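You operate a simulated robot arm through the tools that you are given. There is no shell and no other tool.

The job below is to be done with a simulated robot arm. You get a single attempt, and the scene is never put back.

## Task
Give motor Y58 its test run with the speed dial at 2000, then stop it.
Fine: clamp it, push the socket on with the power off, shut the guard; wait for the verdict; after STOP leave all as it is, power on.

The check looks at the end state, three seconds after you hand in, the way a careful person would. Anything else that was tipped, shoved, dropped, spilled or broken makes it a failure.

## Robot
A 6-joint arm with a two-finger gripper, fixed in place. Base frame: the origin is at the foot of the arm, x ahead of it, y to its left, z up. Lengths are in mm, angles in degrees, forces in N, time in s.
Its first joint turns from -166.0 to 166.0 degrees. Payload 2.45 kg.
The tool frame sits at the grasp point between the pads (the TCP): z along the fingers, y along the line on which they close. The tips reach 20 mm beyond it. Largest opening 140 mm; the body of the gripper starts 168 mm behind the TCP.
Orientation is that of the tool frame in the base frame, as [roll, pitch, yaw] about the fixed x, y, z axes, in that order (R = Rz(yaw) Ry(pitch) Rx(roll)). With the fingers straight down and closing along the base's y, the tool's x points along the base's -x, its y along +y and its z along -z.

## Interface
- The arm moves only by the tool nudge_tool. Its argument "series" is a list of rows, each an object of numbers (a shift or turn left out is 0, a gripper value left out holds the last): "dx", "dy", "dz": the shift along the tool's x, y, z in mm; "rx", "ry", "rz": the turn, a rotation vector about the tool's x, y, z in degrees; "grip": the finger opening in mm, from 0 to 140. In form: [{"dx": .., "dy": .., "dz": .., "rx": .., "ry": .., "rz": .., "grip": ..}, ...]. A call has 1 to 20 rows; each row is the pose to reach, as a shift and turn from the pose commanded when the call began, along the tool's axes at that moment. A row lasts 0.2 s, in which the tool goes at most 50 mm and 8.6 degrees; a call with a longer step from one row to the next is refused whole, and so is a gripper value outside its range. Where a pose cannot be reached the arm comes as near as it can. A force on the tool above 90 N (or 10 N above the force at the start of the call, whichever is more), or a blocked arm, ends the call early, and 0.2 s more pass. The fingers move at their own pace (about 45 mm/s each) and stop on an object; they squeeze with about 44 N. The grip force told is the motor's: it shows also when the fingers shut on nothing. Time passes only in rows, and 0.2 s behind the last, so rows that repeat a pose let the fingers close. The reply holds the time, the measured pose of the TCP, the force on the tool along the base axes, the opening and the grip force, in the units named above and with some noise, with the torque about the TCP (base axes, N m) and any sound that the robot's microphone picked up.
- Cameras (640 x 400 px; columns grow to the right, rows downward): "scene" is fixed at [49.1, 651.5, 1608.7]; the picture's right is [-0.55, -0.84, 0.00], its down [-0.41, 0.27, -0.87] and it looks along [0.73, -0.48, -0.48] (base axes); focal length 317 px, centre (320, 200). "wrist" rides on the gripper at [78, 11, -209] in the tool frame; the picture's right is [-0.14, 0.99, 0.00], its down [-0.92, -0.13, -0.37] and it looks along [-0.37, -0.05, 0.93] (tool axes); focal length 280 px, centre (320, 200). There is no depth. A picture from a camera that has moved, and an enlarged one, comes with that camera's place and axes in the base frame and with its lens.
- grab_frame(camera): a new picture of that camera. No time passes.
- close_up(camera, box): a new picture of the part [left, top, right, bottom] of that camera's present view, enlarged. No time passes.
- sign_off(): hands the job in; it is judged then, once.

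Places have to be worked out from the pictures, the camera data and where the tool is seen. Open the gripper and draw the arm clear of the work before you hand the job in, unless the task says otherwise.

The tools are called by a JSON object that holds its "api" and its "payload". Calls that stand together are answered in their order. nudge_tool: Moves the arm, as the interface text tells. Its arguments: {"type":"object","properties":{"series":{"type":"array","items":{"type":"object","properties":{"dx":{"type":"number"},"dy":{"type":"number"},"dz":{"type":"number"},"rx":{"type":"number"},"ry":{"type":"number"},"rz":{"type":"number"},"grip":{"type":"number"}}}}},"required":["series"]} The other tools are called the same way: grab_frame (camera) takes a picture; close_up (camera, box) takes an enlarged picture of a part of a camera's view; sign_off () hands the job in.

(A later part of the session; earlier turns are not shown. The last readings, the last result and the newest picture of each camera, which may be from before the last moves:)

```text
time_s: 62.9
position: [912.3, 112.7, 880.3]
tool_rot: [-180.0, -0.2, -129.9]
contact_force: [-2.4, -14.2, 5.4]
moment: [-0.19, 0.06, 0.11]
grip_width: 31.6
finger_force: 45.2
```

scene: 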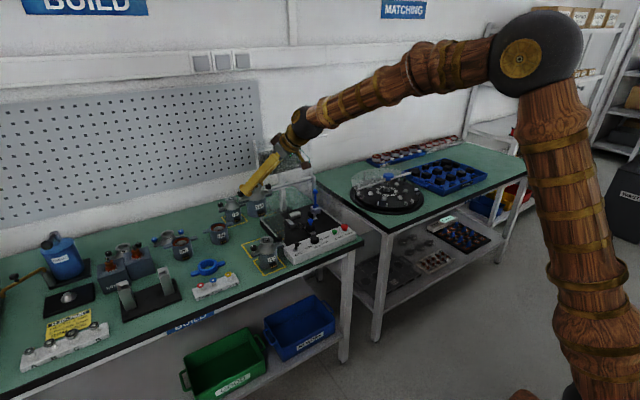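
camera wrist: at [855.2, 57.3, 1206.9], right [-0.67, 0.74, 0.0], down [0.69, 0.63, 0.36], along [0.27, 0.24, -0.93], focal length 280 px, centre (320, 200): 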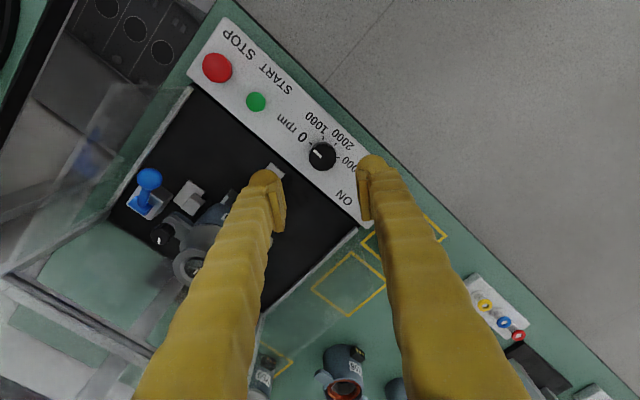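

Firm grip on the dial (45 N). I turn it clockwise (seen from above) by 100°.

{"api": "nudge_tool", "payload": {"series": [{"rz": 8, "grip": 24}, {"rz": 16, "grip": 24}, {"rz": 24, "grip": 24}, {"rz": 32, "grip": 24}, {"rz": 40, "grip": 24}, {"rz": 48, "grip": 24}, {"rz": 56, "grip": 24}, {"rz": 64, "grip": 24}, {"rz": 72, "grip": 24}, {"rz": 80, "grip": 24}, {"rz": 88, "grip": 24}, {"rz": 95, "grip": 24}, {"rz": 100, "grip": 24}, {"rz": 100, "grip": 24}]}}

{"api": "grab_frame", "payload": {"camera": "wrist"}}

{"api": "close_up", "payload": {"camera": "wrist", "box": [240, 130, 400, 230]}}

```text
time_s: 65.0
position: [909.8, 110.4, 879.6]
tool_rot: [-179.6, -0.2, 155.2]
contact_force: [-9.4, -7.9, 10.2]
moment: [-0.14, 0.05, 0.02]
grip_width: 31.5
finger_force: 45.0
stopped in row 10: the force on the tool passed its limit at 94 N (the readings are from after the stop); the commanded pose is now the measured one
```

```text
taken
camera wrist: at [844.6, 153.7, 1088.3], right [0.54, 0.84, -0.01], down [0.78, -0.5, 0.37], along [0.31, -0.2, -0.93], focal length 280 px, centre (320, 200)
```

wrist: 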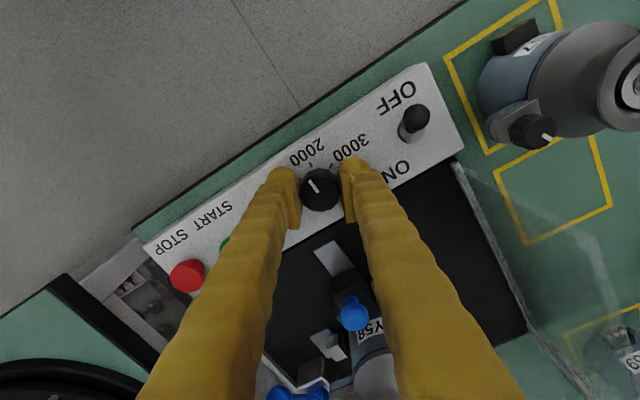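

```text
4.00 times, centred on (320, 180) of wrist
camera zoom: at [844.6, 153.7, 1088.3], right [0.54, 0.84, -0.01], down [0.78, -0.5, 0.37], along [0.31, -0.2, -0.93], focal length 1122 px, centre (320, 280)
```

zoom: 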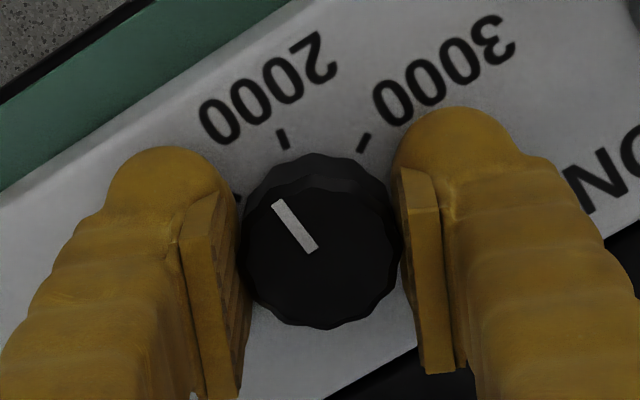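

Dial now at ≈83° with tick 2000 at ≈100.5°. The tool axis is ~3 mm off the dial centre, so I open, recentre and re-grip.

{"api": "nudge_tool", "payload": {"series": [{"grip": 48}, {"grip": 48}, {"dx": -3, "grip": 48}, {"dx": -3, "grip": 48}]}}

{"api": "close_up", "payload": {"camera": "wrist", "box": [240, 130, 400, 230]}}

```text
time_s: 66.0
position: [913.8, 110.0, 879.1]
tool_rot: [-179.7, -0.1, 155.2]
contact_force: [0.1, -0.4, 0.1]
moment: [-0.01, 0.01, 0.04]
grip_width: 48.0
finger_force: 0.1
```

```text
4.00 times, centred on (320, 180) of wrist
camera zoom: at [848.2, 152.6, 1087.4], right [0.54, 0.84, -0.01], down [0.78, -0.5, 0.37], along [0.31, -0.2, -0.93], focal length 1122 px, centre (320, 280)
```

zoom: 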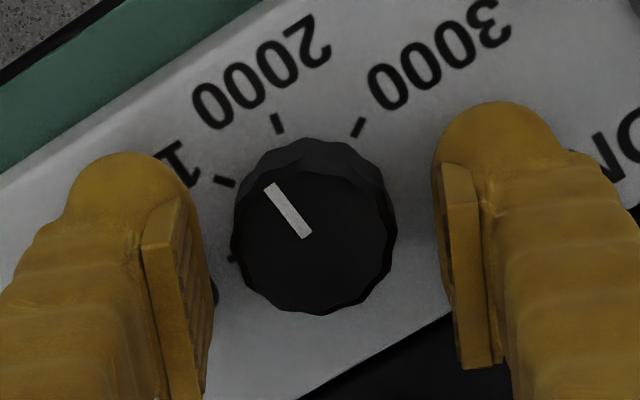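

Centred now; pointer ≈85°, tick ≈100°. I close on the dial and turn 15° more.

{"api": "nudge_tool", "payload": {"series": [{"grip": 38}, {"grip": 30}, {"grip": 24}, {"grip": 24}, {"grip": 24, "rz": 5}, {"grip": 24, "rz": 10}, {"grip": 24, "rz": 15}, {"grip": 24, "rz": 15}]}}

{"api": "close_up", "payload": {"camera": "wrist", "box": [240, 130, 400, 230]}}

```text
time_s: 67.8
position: [913.5, 107.6, 878.2]
tool_rot: [-179.4, -0.1, 140.2]
contact_force: [-24.9, -34.2, -1.3]
moment: [-0.38, 0.19, 0.22]
grip_width: 31.6
finger_force: 45.2
```

```text
4.00 times, centred on (320, 180) of wrist
camera zoom: at [861.2, 167.2, 1087.3], right [0.74, 0.67, -0.01], down [0.63, -0.69, 0.37], along [0.24, -0.28, -0.93], focal length 1122 px, centre (320, 280)
```

zoom: 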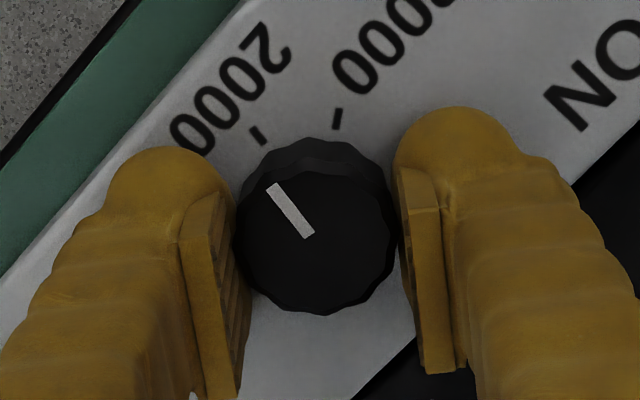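

Pointer ≈101°, tick 2000 ≈100.4° – set. I open and rise to verify from above.

{"api": "nudge_tool", "payload": {"series": [{"grip": 40}, {"grip": 56}, {"grip": 60}, {"grip": 60, "dz": -40}, {"grip": 60, "dz": -85}, {"grip": 60, "dz": -125}, {"grip": 60, "dz": -125}]}}

{"api": "grab_frame", "payload": {"camera": "wrist"}}

{"api": "close_up", "payload": {"camera": "wrist", "box": [270, 120, 370, 190]}}

{"api": "close_up", "payload": {"camera": "scene", "box": [285, 215, 345, 255]}}

```text
time_s: 69.4
position: [911.0, 109.2, 1005.8]
tool_rot: [-179.7, 0.0, 140.2]
contact_force: [-0.1, 0.4, 0.0]
moment: [-0.01, 0.01, -0.01]
grip_width: 60.1
finger_force: 0.2
```

```text
taken
camera wrist: at [859.8, 168.8, 1214.0], right [0.74, 0.67, -0.01], down [0.63, -0.69, 0.37], along [0.24, -0.28, -0.93], focal length 280 px, centre (320, 200)
```

wrist: 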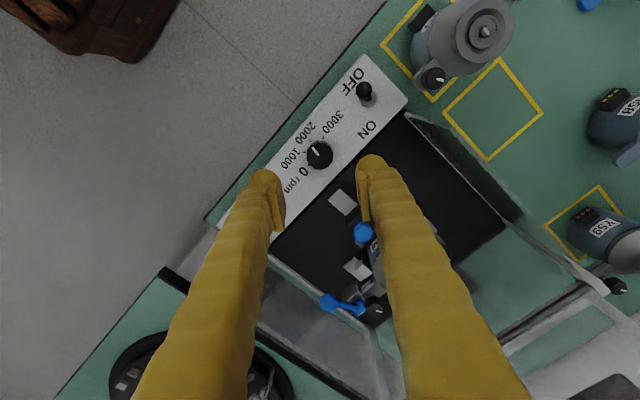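

```text
5.71 times, centred on (320, 155) of wrist
camera zoom: at [859.8, 168.8, 1214.0], right [0.74, 0.67, -0.01], down [0.63, -0.69, 0.37], along [0.24, -0.28, -0.93], focal length 1602 px, centre (320, 457)
```

zoom: 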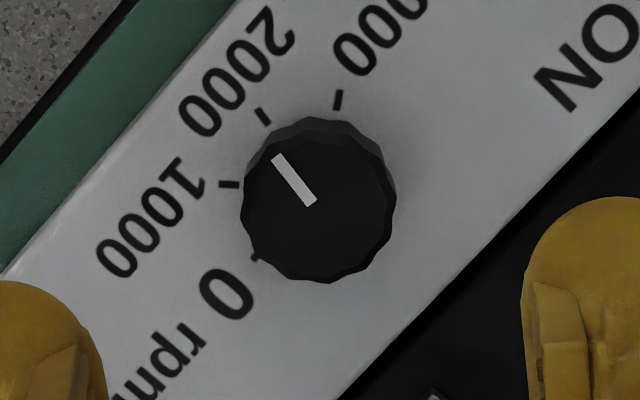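

```text
10.00 times, centred on (315, 235) of scene
camera zoom: at [49.1, 651.5, 1608.7], right [-0.55, -0.84, 0.0], down [-0.41, 0.27, -0.87], along [0.73, -0.48, -0.48], focal length 3174 px, centre (370, -150)
```

zoom: 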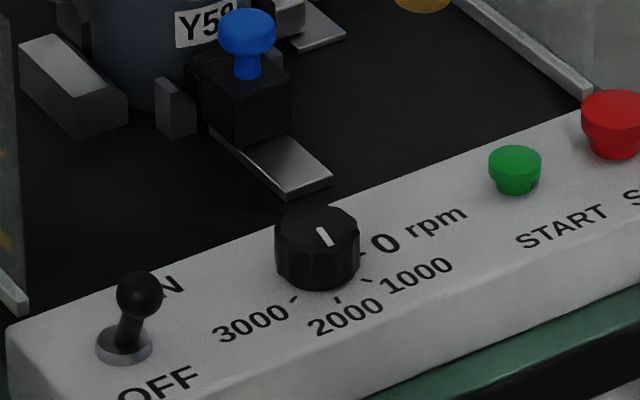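

Dial verified: pointer at the 2000 tick within ~1°. Next the guard: I rise to z≈1320 away from it, turning the yaw back to 0 and closing the fingers.

{"api": "nudge_tool", "payload": {"series": [{"dz": -45, "rz": -8, "grip": 0}, {"dz": -90, "rz": -16, "grip": 0}, {"dz": -135, "rz": -24, "grip": 0}, {"dz": -180, "rz": -32, "grip": 0}, {"dz": -225, "rz": -39.8, "grip": 0}, {"dz": -270, "rz": -39.8, "grip": 0}, {"dz": -315, "rz": -39.8, "grip": 0}, {"dz": -315, "rz": -39.8, "grip": 0}]}}

{"api": "grab_frame", "payload": {"camera": "wrist"}}

{"api": "close_up", "payload": {"camera": "wrist", "box": [160, 200, 480, 400]}}

{"api": "close_up", "payload": {"camera": "scene", "box": [240, 125, 350, 200]}}

```text
time_s: 71.2
position: [915.4, 113.0, 1318.8]
tool_rot: [-179.7, -0.3, 179.9]
contact_force: [0.5, -0.2, 0.4]
moment: [-0.03, 0.03, -0.01]
grip_width: 0.0
finger_force: 29.2
```

```text
taken
camera wrist: at [838.4, 123.8, 1527.6], right [0.14, 0.99, -0.01], down [0.92, -0.13, 0.36], along [0.36, -0.06, -0.93], focal length 280 px, centre (320, 200)
```

wrist: 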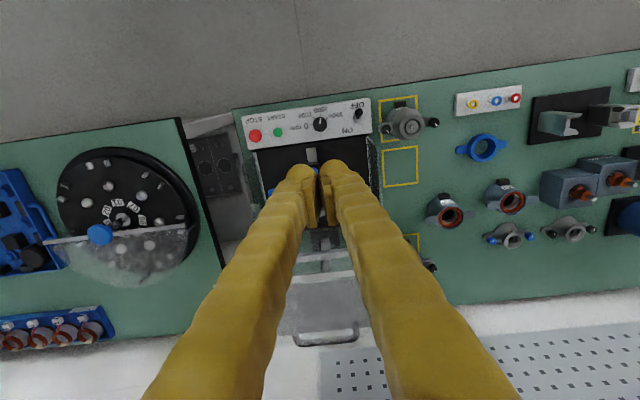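

```text
2.00 times, centred on (320, 300) of wrist
camera zoom: at [838.4, 123.8, 1527.6], right [0.14, 0.99, -0.01], down [0.92, -0.13, 0.36], along [0.36, -0.06, -0.93], focal length 561 px, centre (320, 0)
```

zoom: 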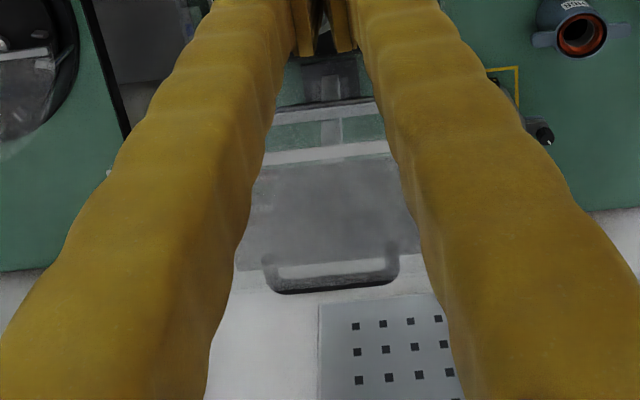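

```text
5.33 times, centred on (295, 162) of scene
camera zoom: at [49.1, 651.5, 1608.7], right [-0.55, -0.84, 0.0], down [-0.41, 0.27, -0.87], along [0.73, -0.48, -0.48], focal length 1693 px, centre (453, 400)
```

zoom: 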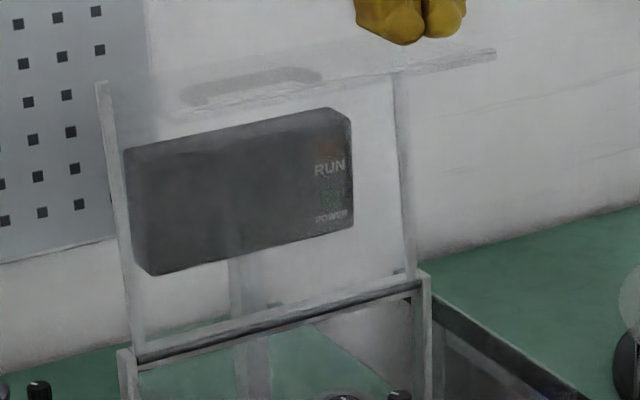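

Panel front edge at x≈1061, z≈1232; handle spans y≈45–130. I'll push the panel's outer face near its front edge at y≈20 and follow its arc. First go above it.

{"api": "nudge_tool", "payload": {"series": [{"dx": -38, "dy": -23, "dz": 4, "grip": 0}, {"dx": -76, "dy": -46, "dz": 9, "grip": 0}, {"dx": -114, "dy": -70, "dz": 14, "grip": 0}, {"dx": -152, "dy": -93, "dz": 19, "grip": 0}, {"dx": -152, "dy": -93, "dz": 19, "grip": 0}]}}

{"api": "close_up", "payload": {"camera": "scene", "box": [240, 115, 350, 190]}}

{"api": "grab_frame", "payload": {"camera": "wrist"}}

```text
time_s: 72.4
position: [1067.0, 20.9, 1298.7]
tool_rot: [-179.8, -0.3, 179.9]
contact_force: [0.7, -0.2, 0.0]
moment: [-0.02, 0.11, 0.0]
grip_width: 0.0
finger_force: 29.3
```

```text
5.33 times, centred on (295, 152) of scene
camera zoom: at [49.1, 651.5, 1608.7], right [-0.55, -0.84, 0.0], down [-0.41, 0.27, -0.87], along [0.73, -0.48, -0.48], focal length 1693 px, centre (453, 453)
```

zoom: 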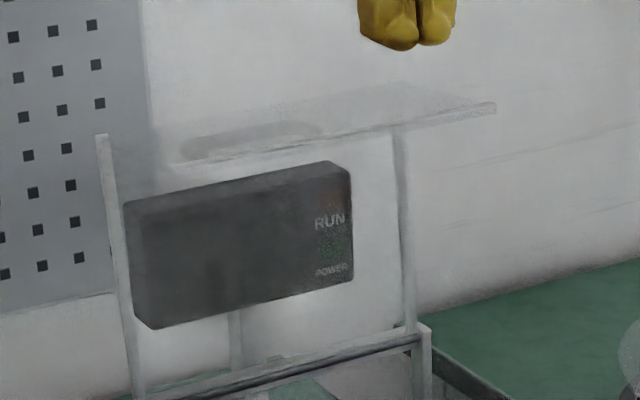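

```text
taken
camera wrist: at [989.4, 32.6, 1507.2], right [0.14, 0.99, -0.01], down [0.92, -0.13, 0.36], along [0.36, -0.06, -0.93], focal length 280 px, centre (320, 200)
```

wrist: 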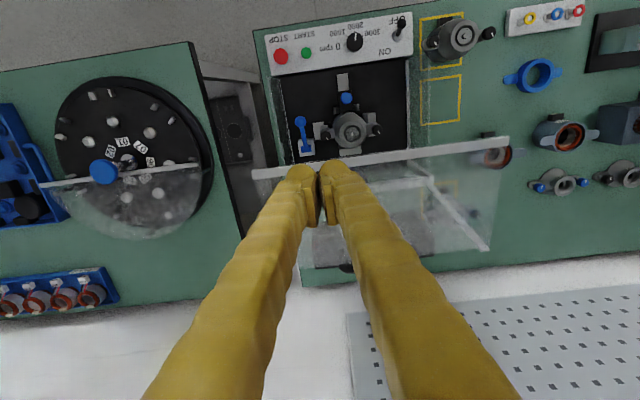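

Great overhead view: the front edge is confirmed at x≈1060. I also take a close look at the nest from here.

{"api": "close_up", "payload": {"camera": "wrist", "box": [270, 20, 430, 170]}}

{"api": "close_up", "payload": {"camera": "wrist", "box": [290, 60, 410, 165]}}

```text
2.67 times, centred on (350, 95) of wrist
camera zoom: at [989.4, 32.6, 1507.2], right [0.14, 0.99, -0.01], down [0.92, -0.13, 0.36], along [0.36, -0.06, -0.93], focal length 748 px, centre (240, 480)
```

zoom: 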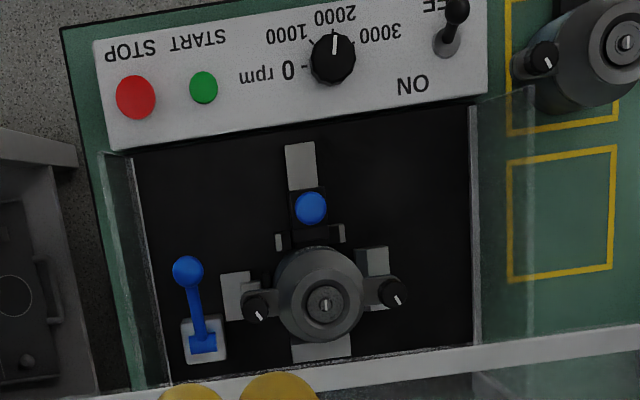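

```text
3.81 times, centred on (350, 112) of wrist
camera zoom: at [989.4, 32.6, 1507.2], right [0.14, 0.99, -0.01], down [0.92, -0.13, 0.36], along [0.36, -0.06, -0.93], focal length 1068 px, centre (206, 533)
```

zoom: 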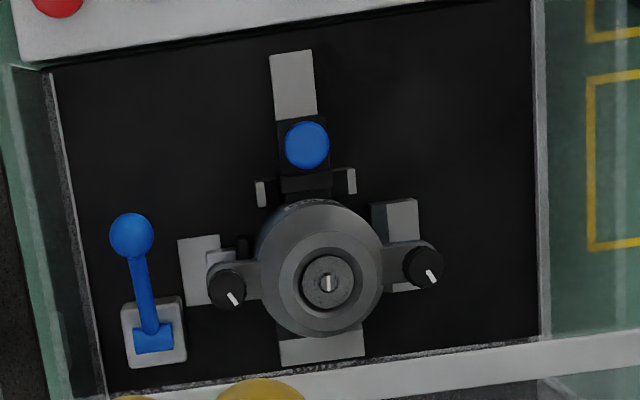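

The nest looks right: socket on the connector, motor between posts and jaw. Now I bring the closed fingers down on the panel near its front edge and begin following the closing arc (first ~10°).

{"api": "nudge_tool", "payload": {"series": [{"dx": -1, "dz": 30, "grip": 0}, {"dx": -1, "dz": 42.7, "grip": 0}, {"dx": 2, "dz": 49.7, "grip": 0}, {"dx": 22, "dz": 59.7, "grip": 0}, {"dx": 44, "dz": 70.7, "grip": 0}, {"dx": 44, "dz": 70.7, "grip": 0}]}}

{"api": "close_up", "payload": {"camera": "scene", "box": [230, 115, 370, 220]}}

{"api": "grab_frame", "payload": {"camera": "wrist"}}

```text
time_s: 73.8
position: [1022.4, 17.4, 1232.1]
tool_rot: [-179.6, -0.2, 180.0]
contact_force: [-4.0, -0.4, 9.1]
moment: [0.09, 0.04, 0.04]
grip_width: 0.1
finger_force: 29.8
```

```text
3.81 times, centred on (300, 168) of scene
camera zoom: at [49.1, 651.5, 1608.7], right [-0.55, -0.84, 0.0], down [-0.41, 0.27, -0.87], along [0.73, -0.48, -0.48], focal length 1209 px, centre (396, 324)
```

zoom: 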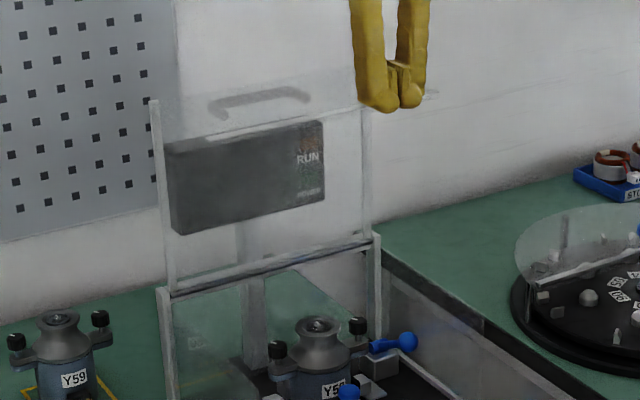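

```text
taken
camera wrist: at [945.9, 28.3, 1439.9], right [0.14, 0.99, -0.01], down [0.92, -0.13, 0.37], along [0.36, -0.06, -0.93], focal length 280 px, centre (320, 200)
```

wrist: 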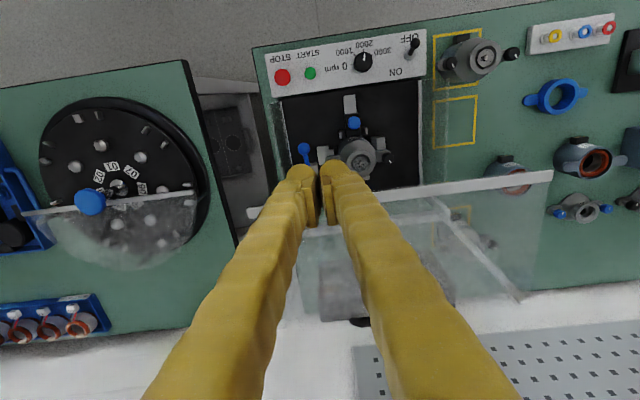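

The lid has begun to turn (light 9 N contact). I continue along the arc to about 30°.

{"api": "nudge_tool", "payload": {"series": [{"dx": 18, "dz": 15, "grip": 0}, {"dx": 36, "dz": 30, "grip": 0}, {"dx": 52, "dz": 47, "grip": 0}, {"dx": 68, "dz": 65, "grip": 0}, {"dx": 68, "dz": 65, "grip": 0}]}}

{"api": "close_up", "payload": {"camera": "scene", "box": [230, 115, 370, 220]}}

{"api": "grab_frame", "payload": {"camera": "wrist"}}

```text
time_s: 75.0
position: [956.9, 19.4, 1166.2]
tool_rot: [-179.7, -0.4, 179.9]
contact_force: [0.1, 0.0, -0.4]
moment: [0.01, 0.01, 0.01]
grip_width: 0.0
finger_force: 29.3
```

```text
3.81 times, centred on (300, 168) of scene
camera zoom: at [49.1, 651.5, 1608.7], right [-0.55, -0.84, 0.0], down [-0.41, 0.27, -0.87], along [0.73, -0.48, -0.48], focal length 1209 px, centre (396, 324)
```

zoom: 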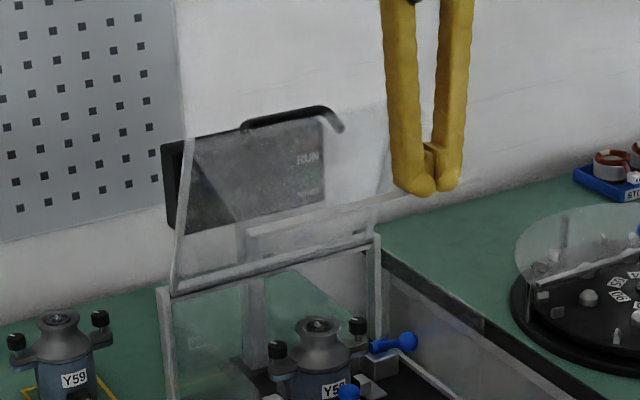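

```text
taken
camera wrist: at [879.1, 30.3, 1375.1], right [0.14, 0.99, -0.01], down [0.92, -0.13, 0.36], along [0.36, -0.06, -0.93], focal length 280 px, centre (320, 200)
```

wrist: 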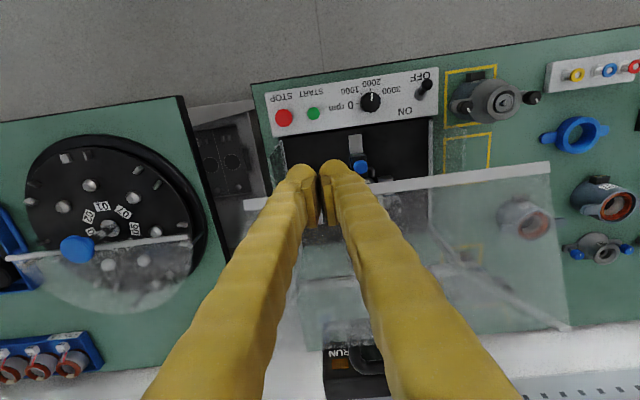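

The lid follows (about 25–30°) with little force. I continue to ~50°.

{"api": "nudge_tool", "payload": {"series": [{"dx": 14, "dz": 19, "grip": 0}, {"dx": 27, "dz": 38, "grip": 0}, {"dx": 37, "dz": 60, "grip": 0}, {"dx": 45, "dz": 82, "grip": 0}, {"dx": 45, "dz": 82, "grip": 0}]}}

{"api": "close_up", "payload": {"camera": "scene", "box": [230, 125, 370, 230]}}

{"api": "grab_frame", "payload": {"camera": "wrist"}}

```text
time_s: 76.2
position: [909.6, 17.9, 1081.7]
tool_rot: [-179.7, -0.3, 180.0]
contact_force: [0.1, 0.6, 0.1]
moment: [0.01, 0.02, 0.0]
grip_width: 0.0
finger_force: 29.4
```

```text
3.81 times, centred on (300, 178) of scene
camera zoom: at [49.1, 651.5, 1608.7], right [-0.55, -0.84, 0.0], down [-0.41, 0.27, -0.87], along [0.73, -0.48, -0.48], focal length 1209 px, centre (396, 286)
```

zoom: 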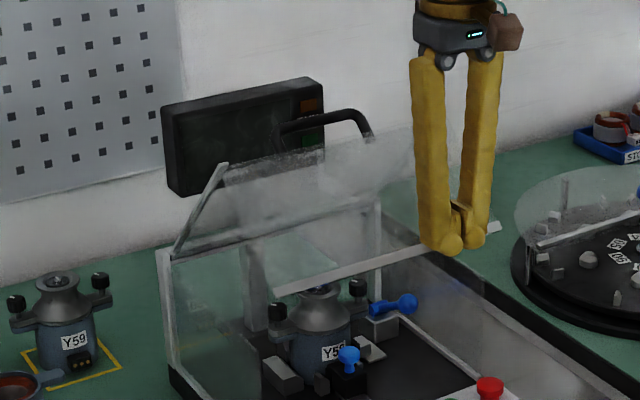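

```text
taken
camera wrist: at [831.8, 29.6, 1290.4], right [0.14, 0.99, -0.01], down [0.92, -0.13, 0.37], along [0.36, -0.06, -0.93], focal length 280 px, centre (320, 200)
```

wrist: 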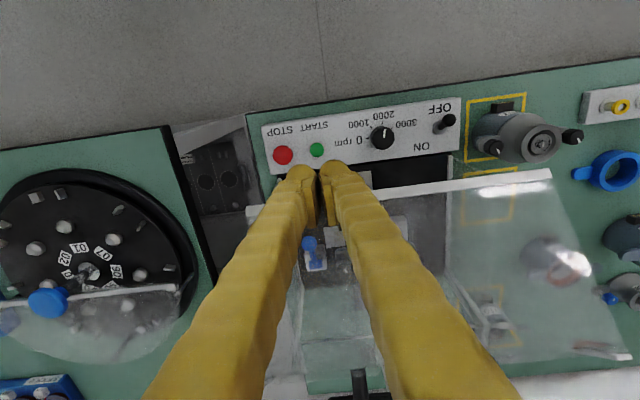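

About 50° now. I continue to ~80°.

{"api": "nudge_tool", "payload": {"series": [{"dx": 6, "dz": 22, "grip": 0}, {"dx": 10.6, "dz": 43.7, "grip": 0}, {"dx": 13, "dz": 66, "grip": 0}, {"dx": 13.6, "dz": 87.7, "grip": 0}, {"dx": 12, "dz": 110, "grip": 0}, {"dx": 8.6, "dz": 131.7, "grip": 0}, {"dx": 8.6, "dz": 131.7, "grip": 0}]}}

{"api": "close_up", "payload": {"camera": "scene", "box": [230, 145, 370, 250]}}

{"api": "grab_frame", "payload": {"camera": "wrist"}}

```text
time_s: 77.8
position: [900.6, 17.8, 949.8]
tool_rot: [-179.7, -0.3, -179.9]
contact_force: [1.1, 0.0, 0.6]
moment: [0.02, -0.01, 0.0]
grip_width: 0.1
finger_force: 29.4
```

```text
3.81 times, centred on (300, 198) of scene
camera zoom: at [49.1, 651.5, 1608.7], right [-0.55, -0.84, 0.0], down [-0.41, 0.27, -0.87], along [0.73, -0.48, -0.48], focal length 1209 px, centre (396, 210)
```

zoom: 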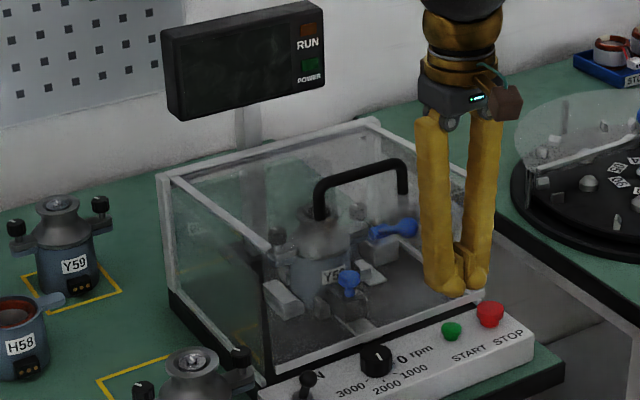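

```text
taken
camera wrist: at [822.9, 28.6, 1159.0], right [0.14, 0.99, -0.01], down [0.92, -0.13, 0.37], along [0.36, -0.06, -0.93], focal length 280 px, centre (320, 200)
```

wrist: 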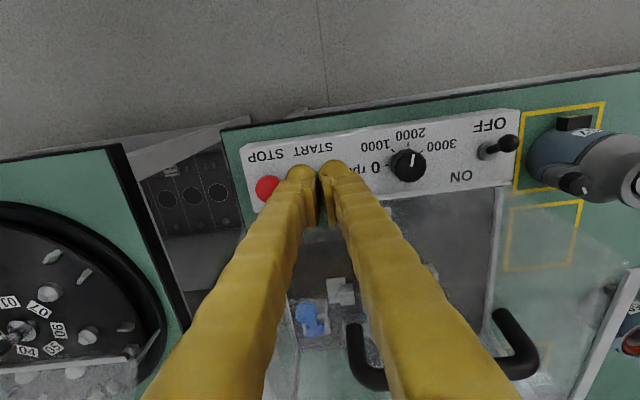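

The guard appears down and level. I zoom in to check it is fully shut.

{"api": "close_up", "payload": {"camera": "scene", "box": [255, 170, 355, 255]}}

{"api": "close_up", "payload": {"camera": "wrist", "box": [380, 120, 560, 400]}}

{"api": "close_up", "payload": {"camera": "scene", "box": [265, 140, 325, 180]}}

```text
4.71 times, centred on (305, 212) of scene
camera zoom: at [49.1, 651.5, 1608.7], right [-0.55, -0.84, 0.0], down [-0.41, 0.27, -0.87], along [0.73, -0.48, -0.48], focal length 1494 px, centre (391, 141)
```

zoom: 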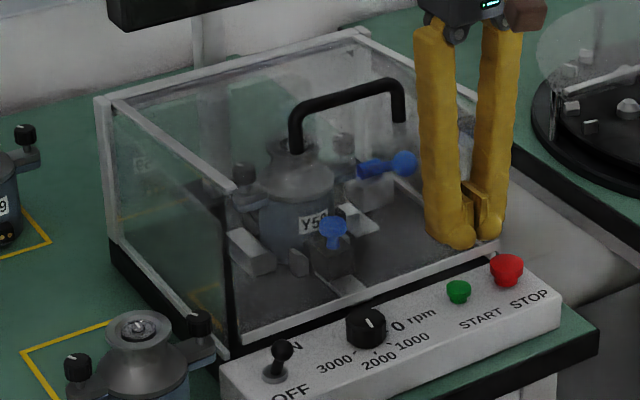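

```text
1.43 times, centred on (470, 260) of wrist
camera zoom: at [822.9, 28.6, 1159.0], right [0.14, 0.99, -0.01], down [0.92, -0.13, 0.37], along [0.36, -0.06, -0.93], focal length 401 px, centre (106, 114)
```

zoom: 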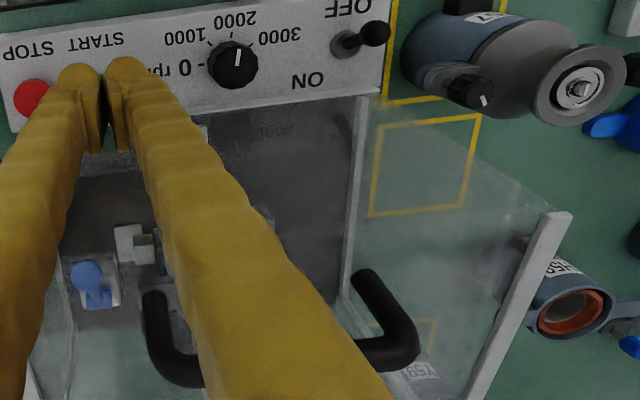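

```text
10.00 times, centred on (295, 160) of scene
camera zoom: at [49.1, 651.5, 1608.7], right [-0.55, -0.84, 0.0], down [-0.41, 0.27, -0.87], along [0.73, -0.48, -0.48], focal length 3174 px, centre (570, 600)
```

zoom: 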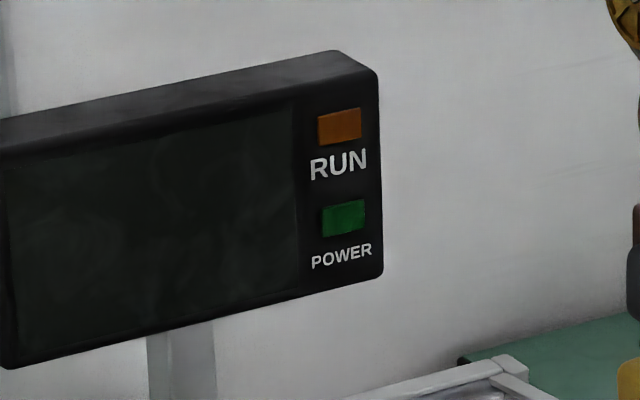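

It looks shut. I give a gentle confirming push on the front panel (+x) and watch the force.

{"api": "nudge_tool", "payload": {"series": [{"dx": -8, "dz": 0, "grip": 0}, {"dx": -13, "grip": 0}, {"dx": -17, "grip": 0}, {"dx": -17, "grip": 0}]}}

{"api": "close_up", "payload": {"camera": "scene", "box": [255, 170, 355, 255]}}

```text
time_s: 78.8
position: [916.7, 18.1, 951.8]
tool_rot: [-179.7, -0.3, 180.0]
contact_force: [0.8, -1.1, -1.0]
moment: [-0.02, 0.02, 0.01]
grip_width: 0.0
finger_force: 30.1
```

```text
4.71 times, centred on (305, 212) of scene
camera zoom: at [49.1, 651.5, 1608.7], right [-0.55, -0.84, 0.0], down [-0.41, 0.27, -0.87], along [0.73, -0.48, -0.48], focal length 1494 px, centre (391, 141)
```

zoom: 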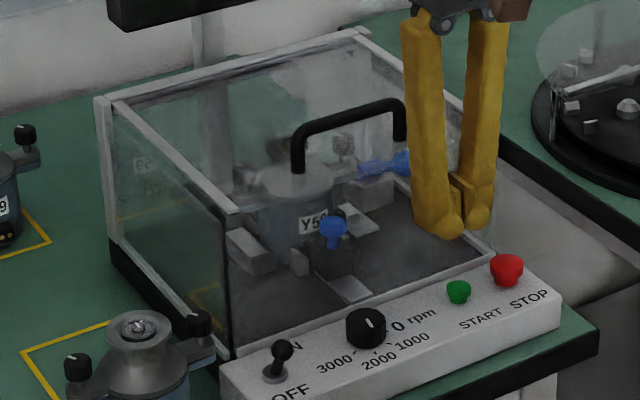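

The lid moved further down with that push; not yet fully shut. I push on a little more.

{"api": "nudge_tool", "payload": {"series": [{"dx": -4, "dz": 8, "grip": 0}, {"dx": -8, "dz": 16, "grip": 0}, {"dx": -13, "dz": 25, "grip": 0}, {"dx": -13, "dz": 25, "grip": 0}]}}

{"api": "close_up", "payload": {"camera": "scene", "box": [255, 170, 355, 255]}}

{"api": "grab_frame", "payload": {"camera": "wrist"}}

```text
time_s: 79.8
position: [929.8, 16.9, 926.2]
tool_rot: [-179.8, -0.3, -180.0]
contact_force: [0.2, 0.7, 0.5]
moment: [-0.02, 0.01, 0.0]
grip_width: 0.1
finger_force: 28.9
```

```text
4.71 times, centred on (305, 212) of scene
camera zoom: at [49.1, 651.5, 1608.7], right [-0.55, -0.84, 0.0], down [-0.41, 0.27, -0.87], along [0.73, -0.48, -0.48], focal length 1494 px, centre (391, 141)
```

zoom: 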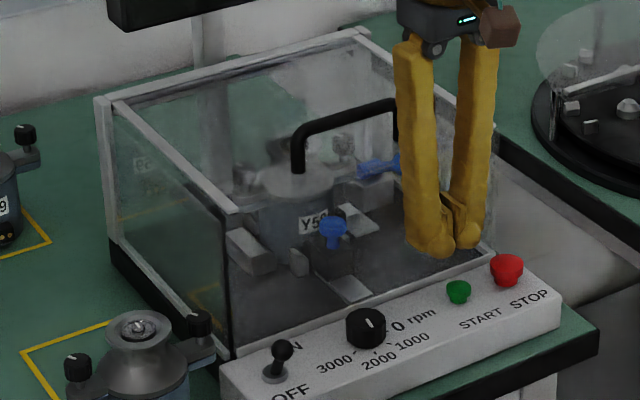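

```text
taken
camera wrist: at [851.6, 28.7, 1134.7], right [0.14, 0.99, -0.01], down [0.92, -0.13, 0.36], along [0.36, -0.06, -0.93], focal length 280 px, centre (320, 200)
```

wrist: 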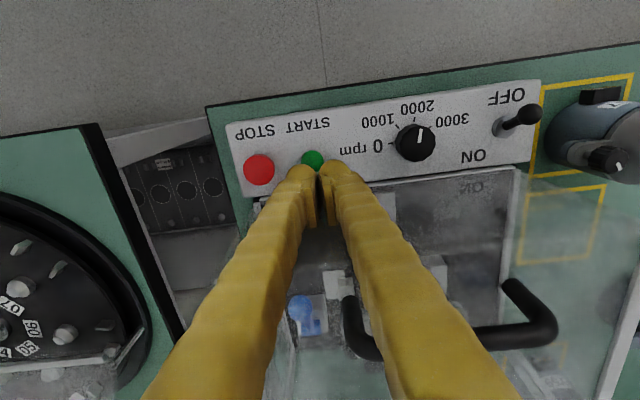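

The guard is shut (no further change). Now the power switch: lever ball at about (897,198,885), leaning to OFF. I retreat and move to its −x side, above it.

{"api": "nudge_tool", "payload": {"series": [{"dx": 38, "dz": -18, "grip": 0}, {"dx": 66, "dz": -50, "grip": 0}, {"dx": 68, "dy": 46, "dz": -60, "grip": 0}, {"dx": 68, "dy": 92, "dz": -60, "grip": 0}, {"dx": 68, "dy": 138, "dz": -60, "grip": 0}, {"dx": 68, "dy": 181, "dz": -60, "grip": 0}, {"dx": 68, "dy": 181, "dz": -40, "grip": 0}, {"dx": 68, "dy": 181, "dz": -40, "grip": 0}]}}

{"api": "grab_frame", "payload": {"camera": "wrist"}}

{"api": "close_up", "payload": {"camera": "wrist", "box": [240, 150, 400, 250]}}

{"api": "close_up", "payload": {"camera": "scene", "box": [270, 200, 350, 260]}}

```text
time_s: 81.6
position: [862.4, 200.5, 965.3]
tool_rot: [-179.6, -0.3, -179.9]
contact_force: [-1.3, -0.8, 0.2]
moment: [-0.03, 0.01, 0.03]
grip_width: 0.0
finger_force: 29.8
```

```text
taken
camera wrist: at [785.0, 211.2, 1173.1], right [0.14, 0.99, -0.01], down [0.92, -0.13, 0.37], along [0.36, -0.06, -0.93], focal length 280 px, centre (320, 200)
```

wrist: 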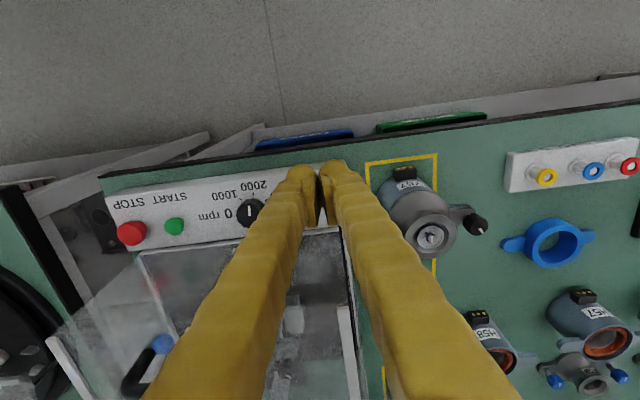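

```text
4.00 times, centred on (320, 200) of wrist
camera zoom: at [785.0, 211.2, 1173.1], right [0.14, 0.99, -0.01], down [0.92, -0.13, 0.37], along [0.36, -0.06, -0.93], focal length 1122 px, centre (320, 200)
```

zoom: 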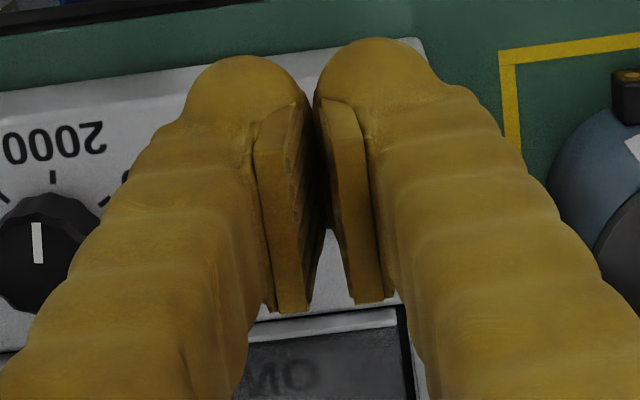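

```text
6.67 times, centred on (310, 230) of scene
camera zoom: at [49.1, 651.5, 1608.7], right [-0.55, -0.84, 0.0], down [-0.41, 0.27, -0.87], along [0.73, -0.48, -0.48], focal length 2116 px, centre (387, 0)
```

zoom: 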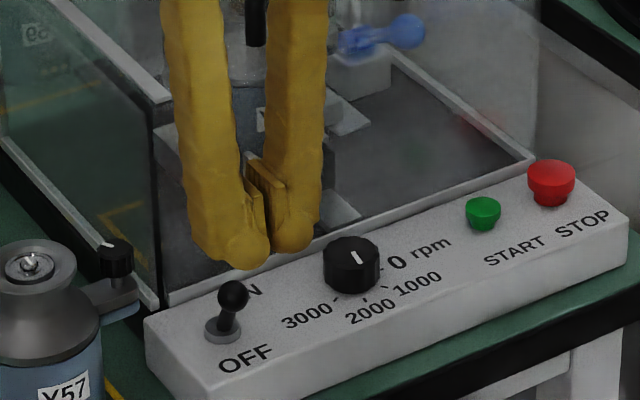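

Toggle ball computed at (899,198,885), r≈9. I lower just in front (−x) of it.

{"api": "nudge_tool", "payload": {"series": [{"dy": -2, "dz": 25, "grip": 0}, {"dy": -2, "dz": 50, "grip": 0}, {"dy": -2, "dz": 73, "grip": 0}, {"dy": -2, "dz": 73, "grip": 0}]}}

{"api": "close_up", "payload": {"camera": "scene", "box": [270, 210, 340, 260]}}

```text
time_s: 82.6
position: [861.2, 196.4, 892.0]
tool_rot: [-179.7, -0.4, -180.0]
contact_force: [-0.7, -0.3, 0.2]
moment: [0.03, -0.02, 0.01]
grip_width: 0.0
finger_force: 29.5
```

```text
8.00 times, centred on (305, 235) of scene
camera zoom: at [49.1, 651.5, 1608.7], right [-0.55, -0.84, 0.0], down [-0.41, 0.27, -0.87], along [0.73, -0.48, -0.48], focal length 2539 px, centre (440, -80)
```

zoom: 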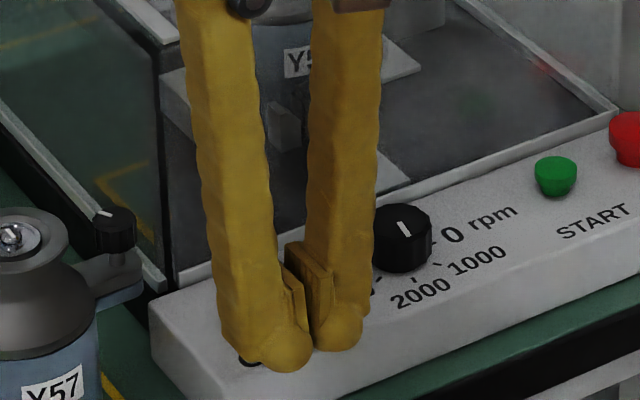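

Fingers are in front of the toggle. I push +x until the switch flips, watching force.

{"api": "nudge_tool", "payload": {"series": [{"dx": -10, "grip": 0}, {"dx": -18, "grip": 0}, {"dx": -26, "grip": 0}, {"dx": -33, "grip": 0}, {"dx": -33, "grip": 0}]}}

{"api": "close_up", "payload": {"camera": "scene", "box": [270, 210, 340, 260]}}

{"api": "close_up", "payload": {"camera": "scene", "box": [265, 140, 325, 180]}}

```text
time_s: 83.8
position: [894.6, 195.0, 892.5]
tool_rot: [-179.6, -0.3, 180.0]
contact_force: [-0.6, -1.7, -0.7]
moment: [-0.02, 0.0, 0.01]
grip_width: 0.2
finger_force: 29.7
```

```text
8.00 times, centred on (305, 235) of scene
camera zoom: at [49.1, 651.5, 1608.7], right [-0.55, -0.84, 0.0], down [-0.41, 0.27, -0.87], along [0.73, -0.48, -0.48], focal length 2539 px, centre (440, -80)
```

zoom: 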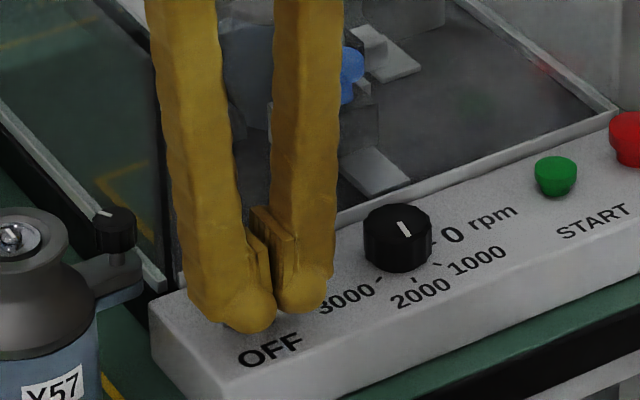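

```text
10.00 times, centred on (295, 160) of scene
camera zoom: at [49.1, 651.5, 1608.7], right [-0.55, -0.84, 0.0], down [-0.41, 0.27, -0.87], along [0.73, -0.48, -0.48], focal length 3174 px, centre (570, 600)
```

zoom: 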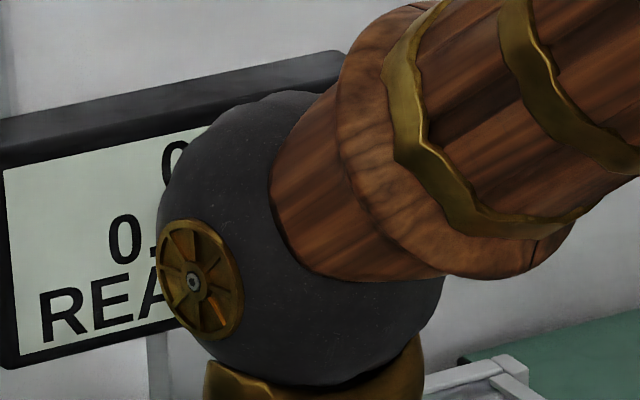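

The display has lit up ("READY"). I back off from the switch and rise to view the display and toggle.

{"api": "nudge_tool", "payload": {"series": [{"dx": 20, "grip": 0}, {"dx": 35, "dz": -20, "grip": 0}, {"dx": 35, "dz": -65, "grip": 0}, {"dx": 35, "dy": -45, "dz": -75, "grip": 0}, {"dx": 35, "dy": -90, "dz": -75, "grip": 0}, {"dx": 35, "dy": -135, "dz": -75, "grip": 0}, {"dx": 35, "dy": -180, "dz": -75, "grip": 0}, {"dx": 35, "dy": -195, "dz": -75, "grip": 0}, {"dx": 35, "dy": -195, "dz": -75, "grip": 0}]}}

{"api": "grab_frame", "payload": {"camera": "wrist"}}

{"api": "close_up", "payload": {"camera": "scene", "box": [255, 130, 335, 190]}}

{"api": "close_up", "payload": {"camera": "scene", "box": [270, 200, 360, 260]}}

{"api": "close_up", "payload": {"camera": "wrist", "box": [200, 100, 440, 250]}}

```text
time_s: 85.8
position: [859.7, 1.7, 968.8]
tool_rot: [-179.7, -0.3, 180.0]
contact_force: [-0.6, 0.0, -0.5]
moment: [-0.03, 0.03, 0.0]
grip_width: 0.0
finger_force: 29.2
```

```text
taken
camera wrist: at [782.7, 12.9, 1177.1], right [0.14, 0.99, -0.01], down [0.92, -0.13, 0.37], along [0.36, -0.06, -0.93], focal length 280 px, centre (320, 200)
```

wrist: 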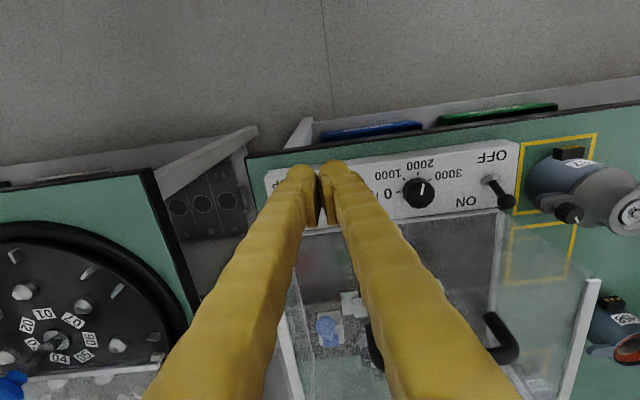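

```text
6.67 times, centred on (295, 160) of scene
camera zoom: at [49.1, 651.5, 1608.7], right [-0.55, -0.84, 0.0], down [-0.41, 0.27, -0.87], along [0.73, -0.48, -0.48], focal length 2116 px, centre (487, 467)
```

zoom: 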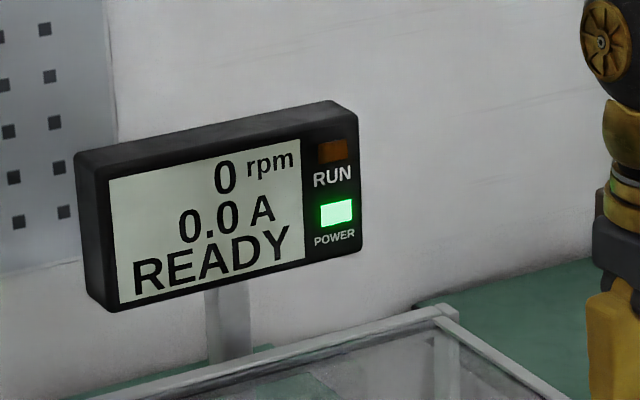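

```text
6.67 times, centred on (315, 230) of scene
camera zoom: at [49.1, 651.5, 1608.7], right [-0.55, -0.84, 0.0], down [-0.41, 0.27, -0.87], along [0.73, -0.48, -0.48], focal length 2116 px, centre (353, 0)
```

zoom: 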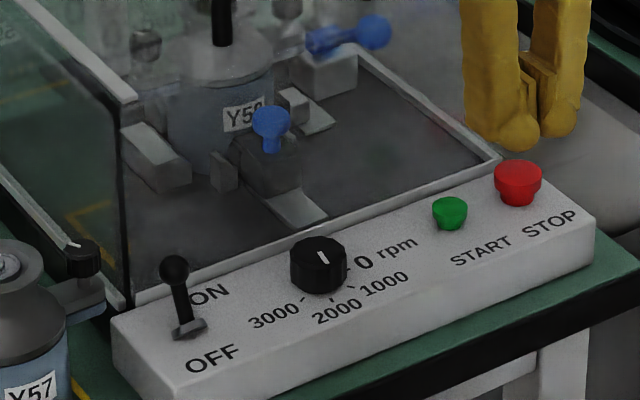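

```text
2.67 times, centred on (320, 175) of wrist
camera zoom: at [782.7, 12.9, 1177.1], right [0.14, 0.99, -0.01], down [0.92, -0.13, 0.37], along [0.36, -0.06, -0.93], focal length 748 px, centre (320, 267)
```

zoom: 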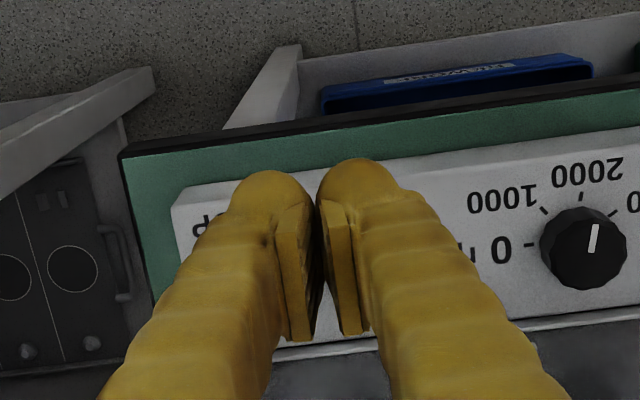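

Display reads 0 rpm / 0.0 A / READY, power lamp on. START button at about (912,13.5,871); I bring the −y fingertip over it.

{"api": "nudge_tool", "payload": {"series": [{"dx": -23, "dy": 12, "grip": 0}, {"dx": -46, "dy": 24, "grip": 0}, {"dx": -46, "dy": 24, "dz": 30, "grip": 0}, {"dx": -46, "dy": 24, "dz": 60, "grip": 0}, {"dx": -46, "dy": 24, "dz": 60, "grip": 0}]}}

{"api": "close_up", "payload": {"camera": "scene", "box": [300, 200, 360, 245]}}

{"api": "close_up", "payload": {"camera": "wrist", "box": [220, 130, 420, 250]}}

```text
time_s: 87.0
position: [906.3, 26.9, 907.6]
tool_rot: [-179.7, -0.3, 180.0]
contact_force: [-0.2, 0.6, -1.1]
moment: [0.01, 0.0, -0.04]
grip_width: 0.0
finger_force: 29.7
```

```text
8.89 times, centred on (330, 222) of scene
camera zoom: at [49.1, 651.5, 1608.7], right [-0.55, -0.84, 0.0], down [-0.41, 0.27, -0.87], along [0.73, -0.48, -0.48], focal length 2822 px, centre (231, 0)
```

zoom: 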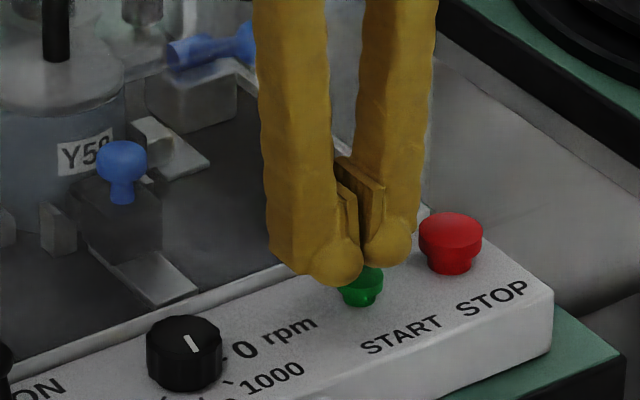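

```text
3.20 times, centred on (320, 190) of wrist
camera zoom: at [829.7, 38.5, 1116.3], right [0.14, 0.99, -0.01], down [0.92, -0.13, 0.36], along [0.36, -0.06, -0.93], focal length 897 px, centre (320, 232)
```

zoom: 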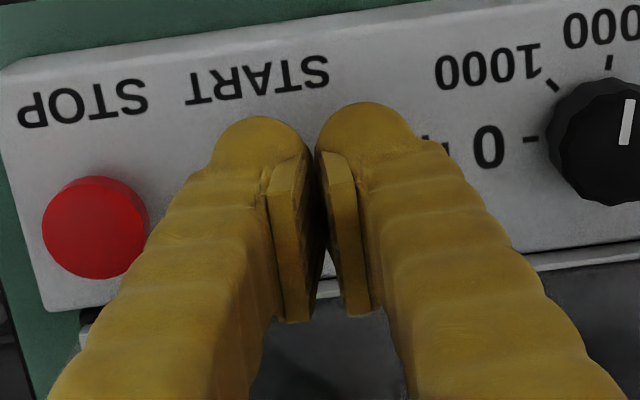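

The −y fingertip lines up in y but is ~8 mm short in x. I shift +8 mm and press down in small steps.

{"api": "nudge_tool", "payload": {"series": [{"dx": -8, "dy": -1, "grip": 0}, {"dx": -8, "dy": -1, "dz": 10, "grip": 0}, {"dx": -8, "dy": -1, "dz": 15, "grip": 0}, {"dx": -8, "dy": -1, "dz": 18, "grip": 0}]}}

{"api": "close_up", "payload": {"camera": "scene", "box": [300, 200, 360, 245]}}

{"api": "close_up", "payload": {"camera": "scene", "box": [255, 130, 335, 190]}}

```text
time_s: 88.0
position: [915.0, 23.7, 890.7]
tool_rot: [-179.7, -0.3, -180.0]
contact_force: [0.1, -0.3, -0.3]
moment: [-0.01, 0.02, 0.01]
grip_width: 0.3
finger_force: 29.5
```

```text
8.89 times, centred on (330, 222) of scene
camera zoom: at [49.1, 651.5, 1608.7], right [-0.55, -0.84, 0.0], down [-0.41, 0.27, -0.87], along [0.73, -0.48, -0.48], focal length 2822 px, centre (231, 0)
```

zoom: 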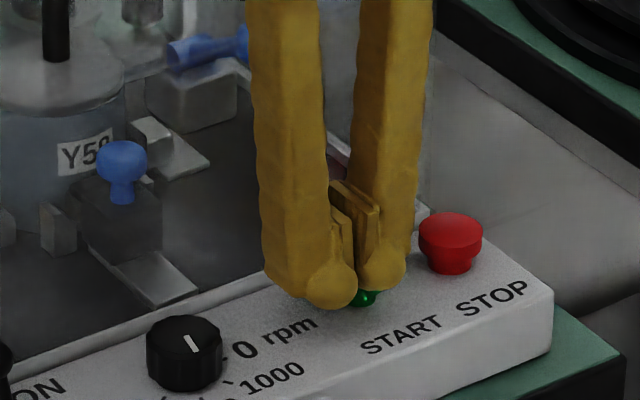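

```text
6.67 times, centred on (295, 160) of scene
camera zoom: at [49.1, 651.5, 1608.7], right [-0.55, -0.84, 0.0], down [-0.41, 0.27, -0.87], along [0.73, -0.48, -0.48], focal length 2116 px, centre (487, 467)
```

zoom: 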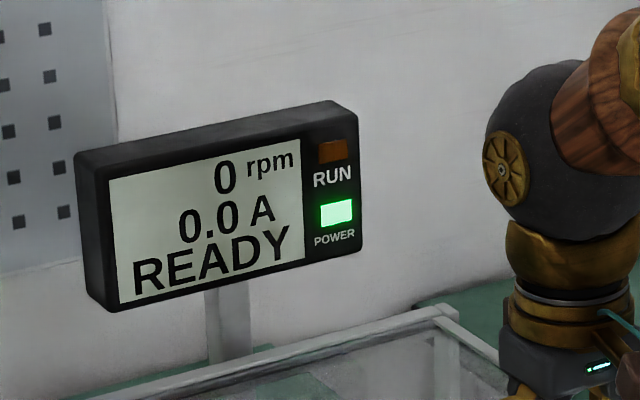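

Just above the button with no force yet. I press further down in 2 mm steps.

{"api": "nudge_tool", "payload": {"series": [{"dz": 2, "grip": 0}, {"dz": 4, "grip": 0}, {"dz": 6, "grip": 0}]}}

{"api": "close_up", "payload": {"camera": "scene", "box": [255, 130, 335, 190]}}

```text
time_s: 88.8
position: [913.8, 23.8, 885.1]
tool_rot: [-179.7, -0.2, 179.9]
contact_force: [0.9, 0.7, 1.8]
moment: [0.01, -0.05, 0.05]
grip_width: 0.3
finger_force: 29.1
heard: click
```

```text
6.67 times, centred on (295, 160) of scene
camera zoom: at [49.1, 651.5, 1608.7], right [-0.55, -0.84, 0.0], down [-0.41, 0.27, -0.87], along [0.73, -0.48, -0.48], focal length 2116 px, centre (487, 467)
```

zoom: 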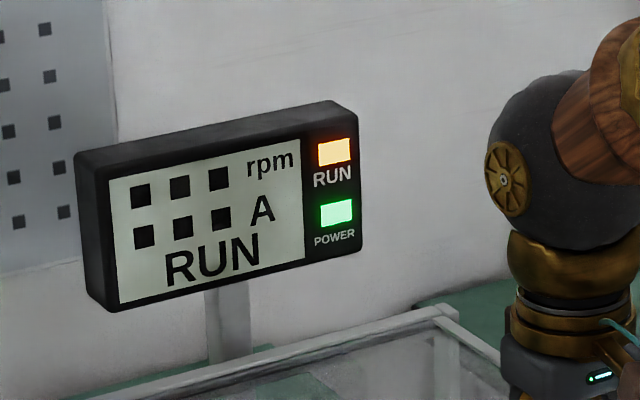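

A click: the display shows RUN. I lift off the button and wait, checking the display.

{"api": "nudge_tool", "payload": {"series": [{"dz": -20, "grip": 0}, {"dz": -45, "grip": 0}, {"dz": -45, "grip": 0}, {"dz": -45, "grip": 0}, {"dz": -45, "grip": 0}, {"dz": -45, "grip": 0}, {"dz": -45, "grip": 0}, {"dz": -45, "grip": 0}, {"dz": -45, "grip": 0}, {"dz": -45, "grip": 0}]}}

{"api": "close_up", "payload": {"camera": "scene", "box": [255, 130, 335, 190]}}

```text
time_s: 91.0
position: [913.7, 25.0, 929.1]
tool_rot: [-179.7, -0.3, 180.0]
contact_force: [0.5, 0.2, 0.4]
moment: [0.01, 0.01, 0.01]
grip_width: 0.0
finger_force: 29.3
```

```text
6.67 times, centred on (295, 160) of scene
camera zoom: at [49.1, 651.5, 1608.7], right [-0.55, -0.84, 0.0], down [-0.41, 0.27, -0.87], along [0.73, -0.48, -0.48], focal length 2116 px, centre (487, 467)
```

zoom: 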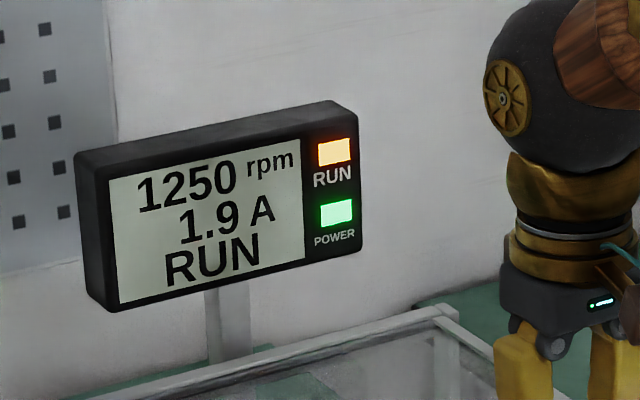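

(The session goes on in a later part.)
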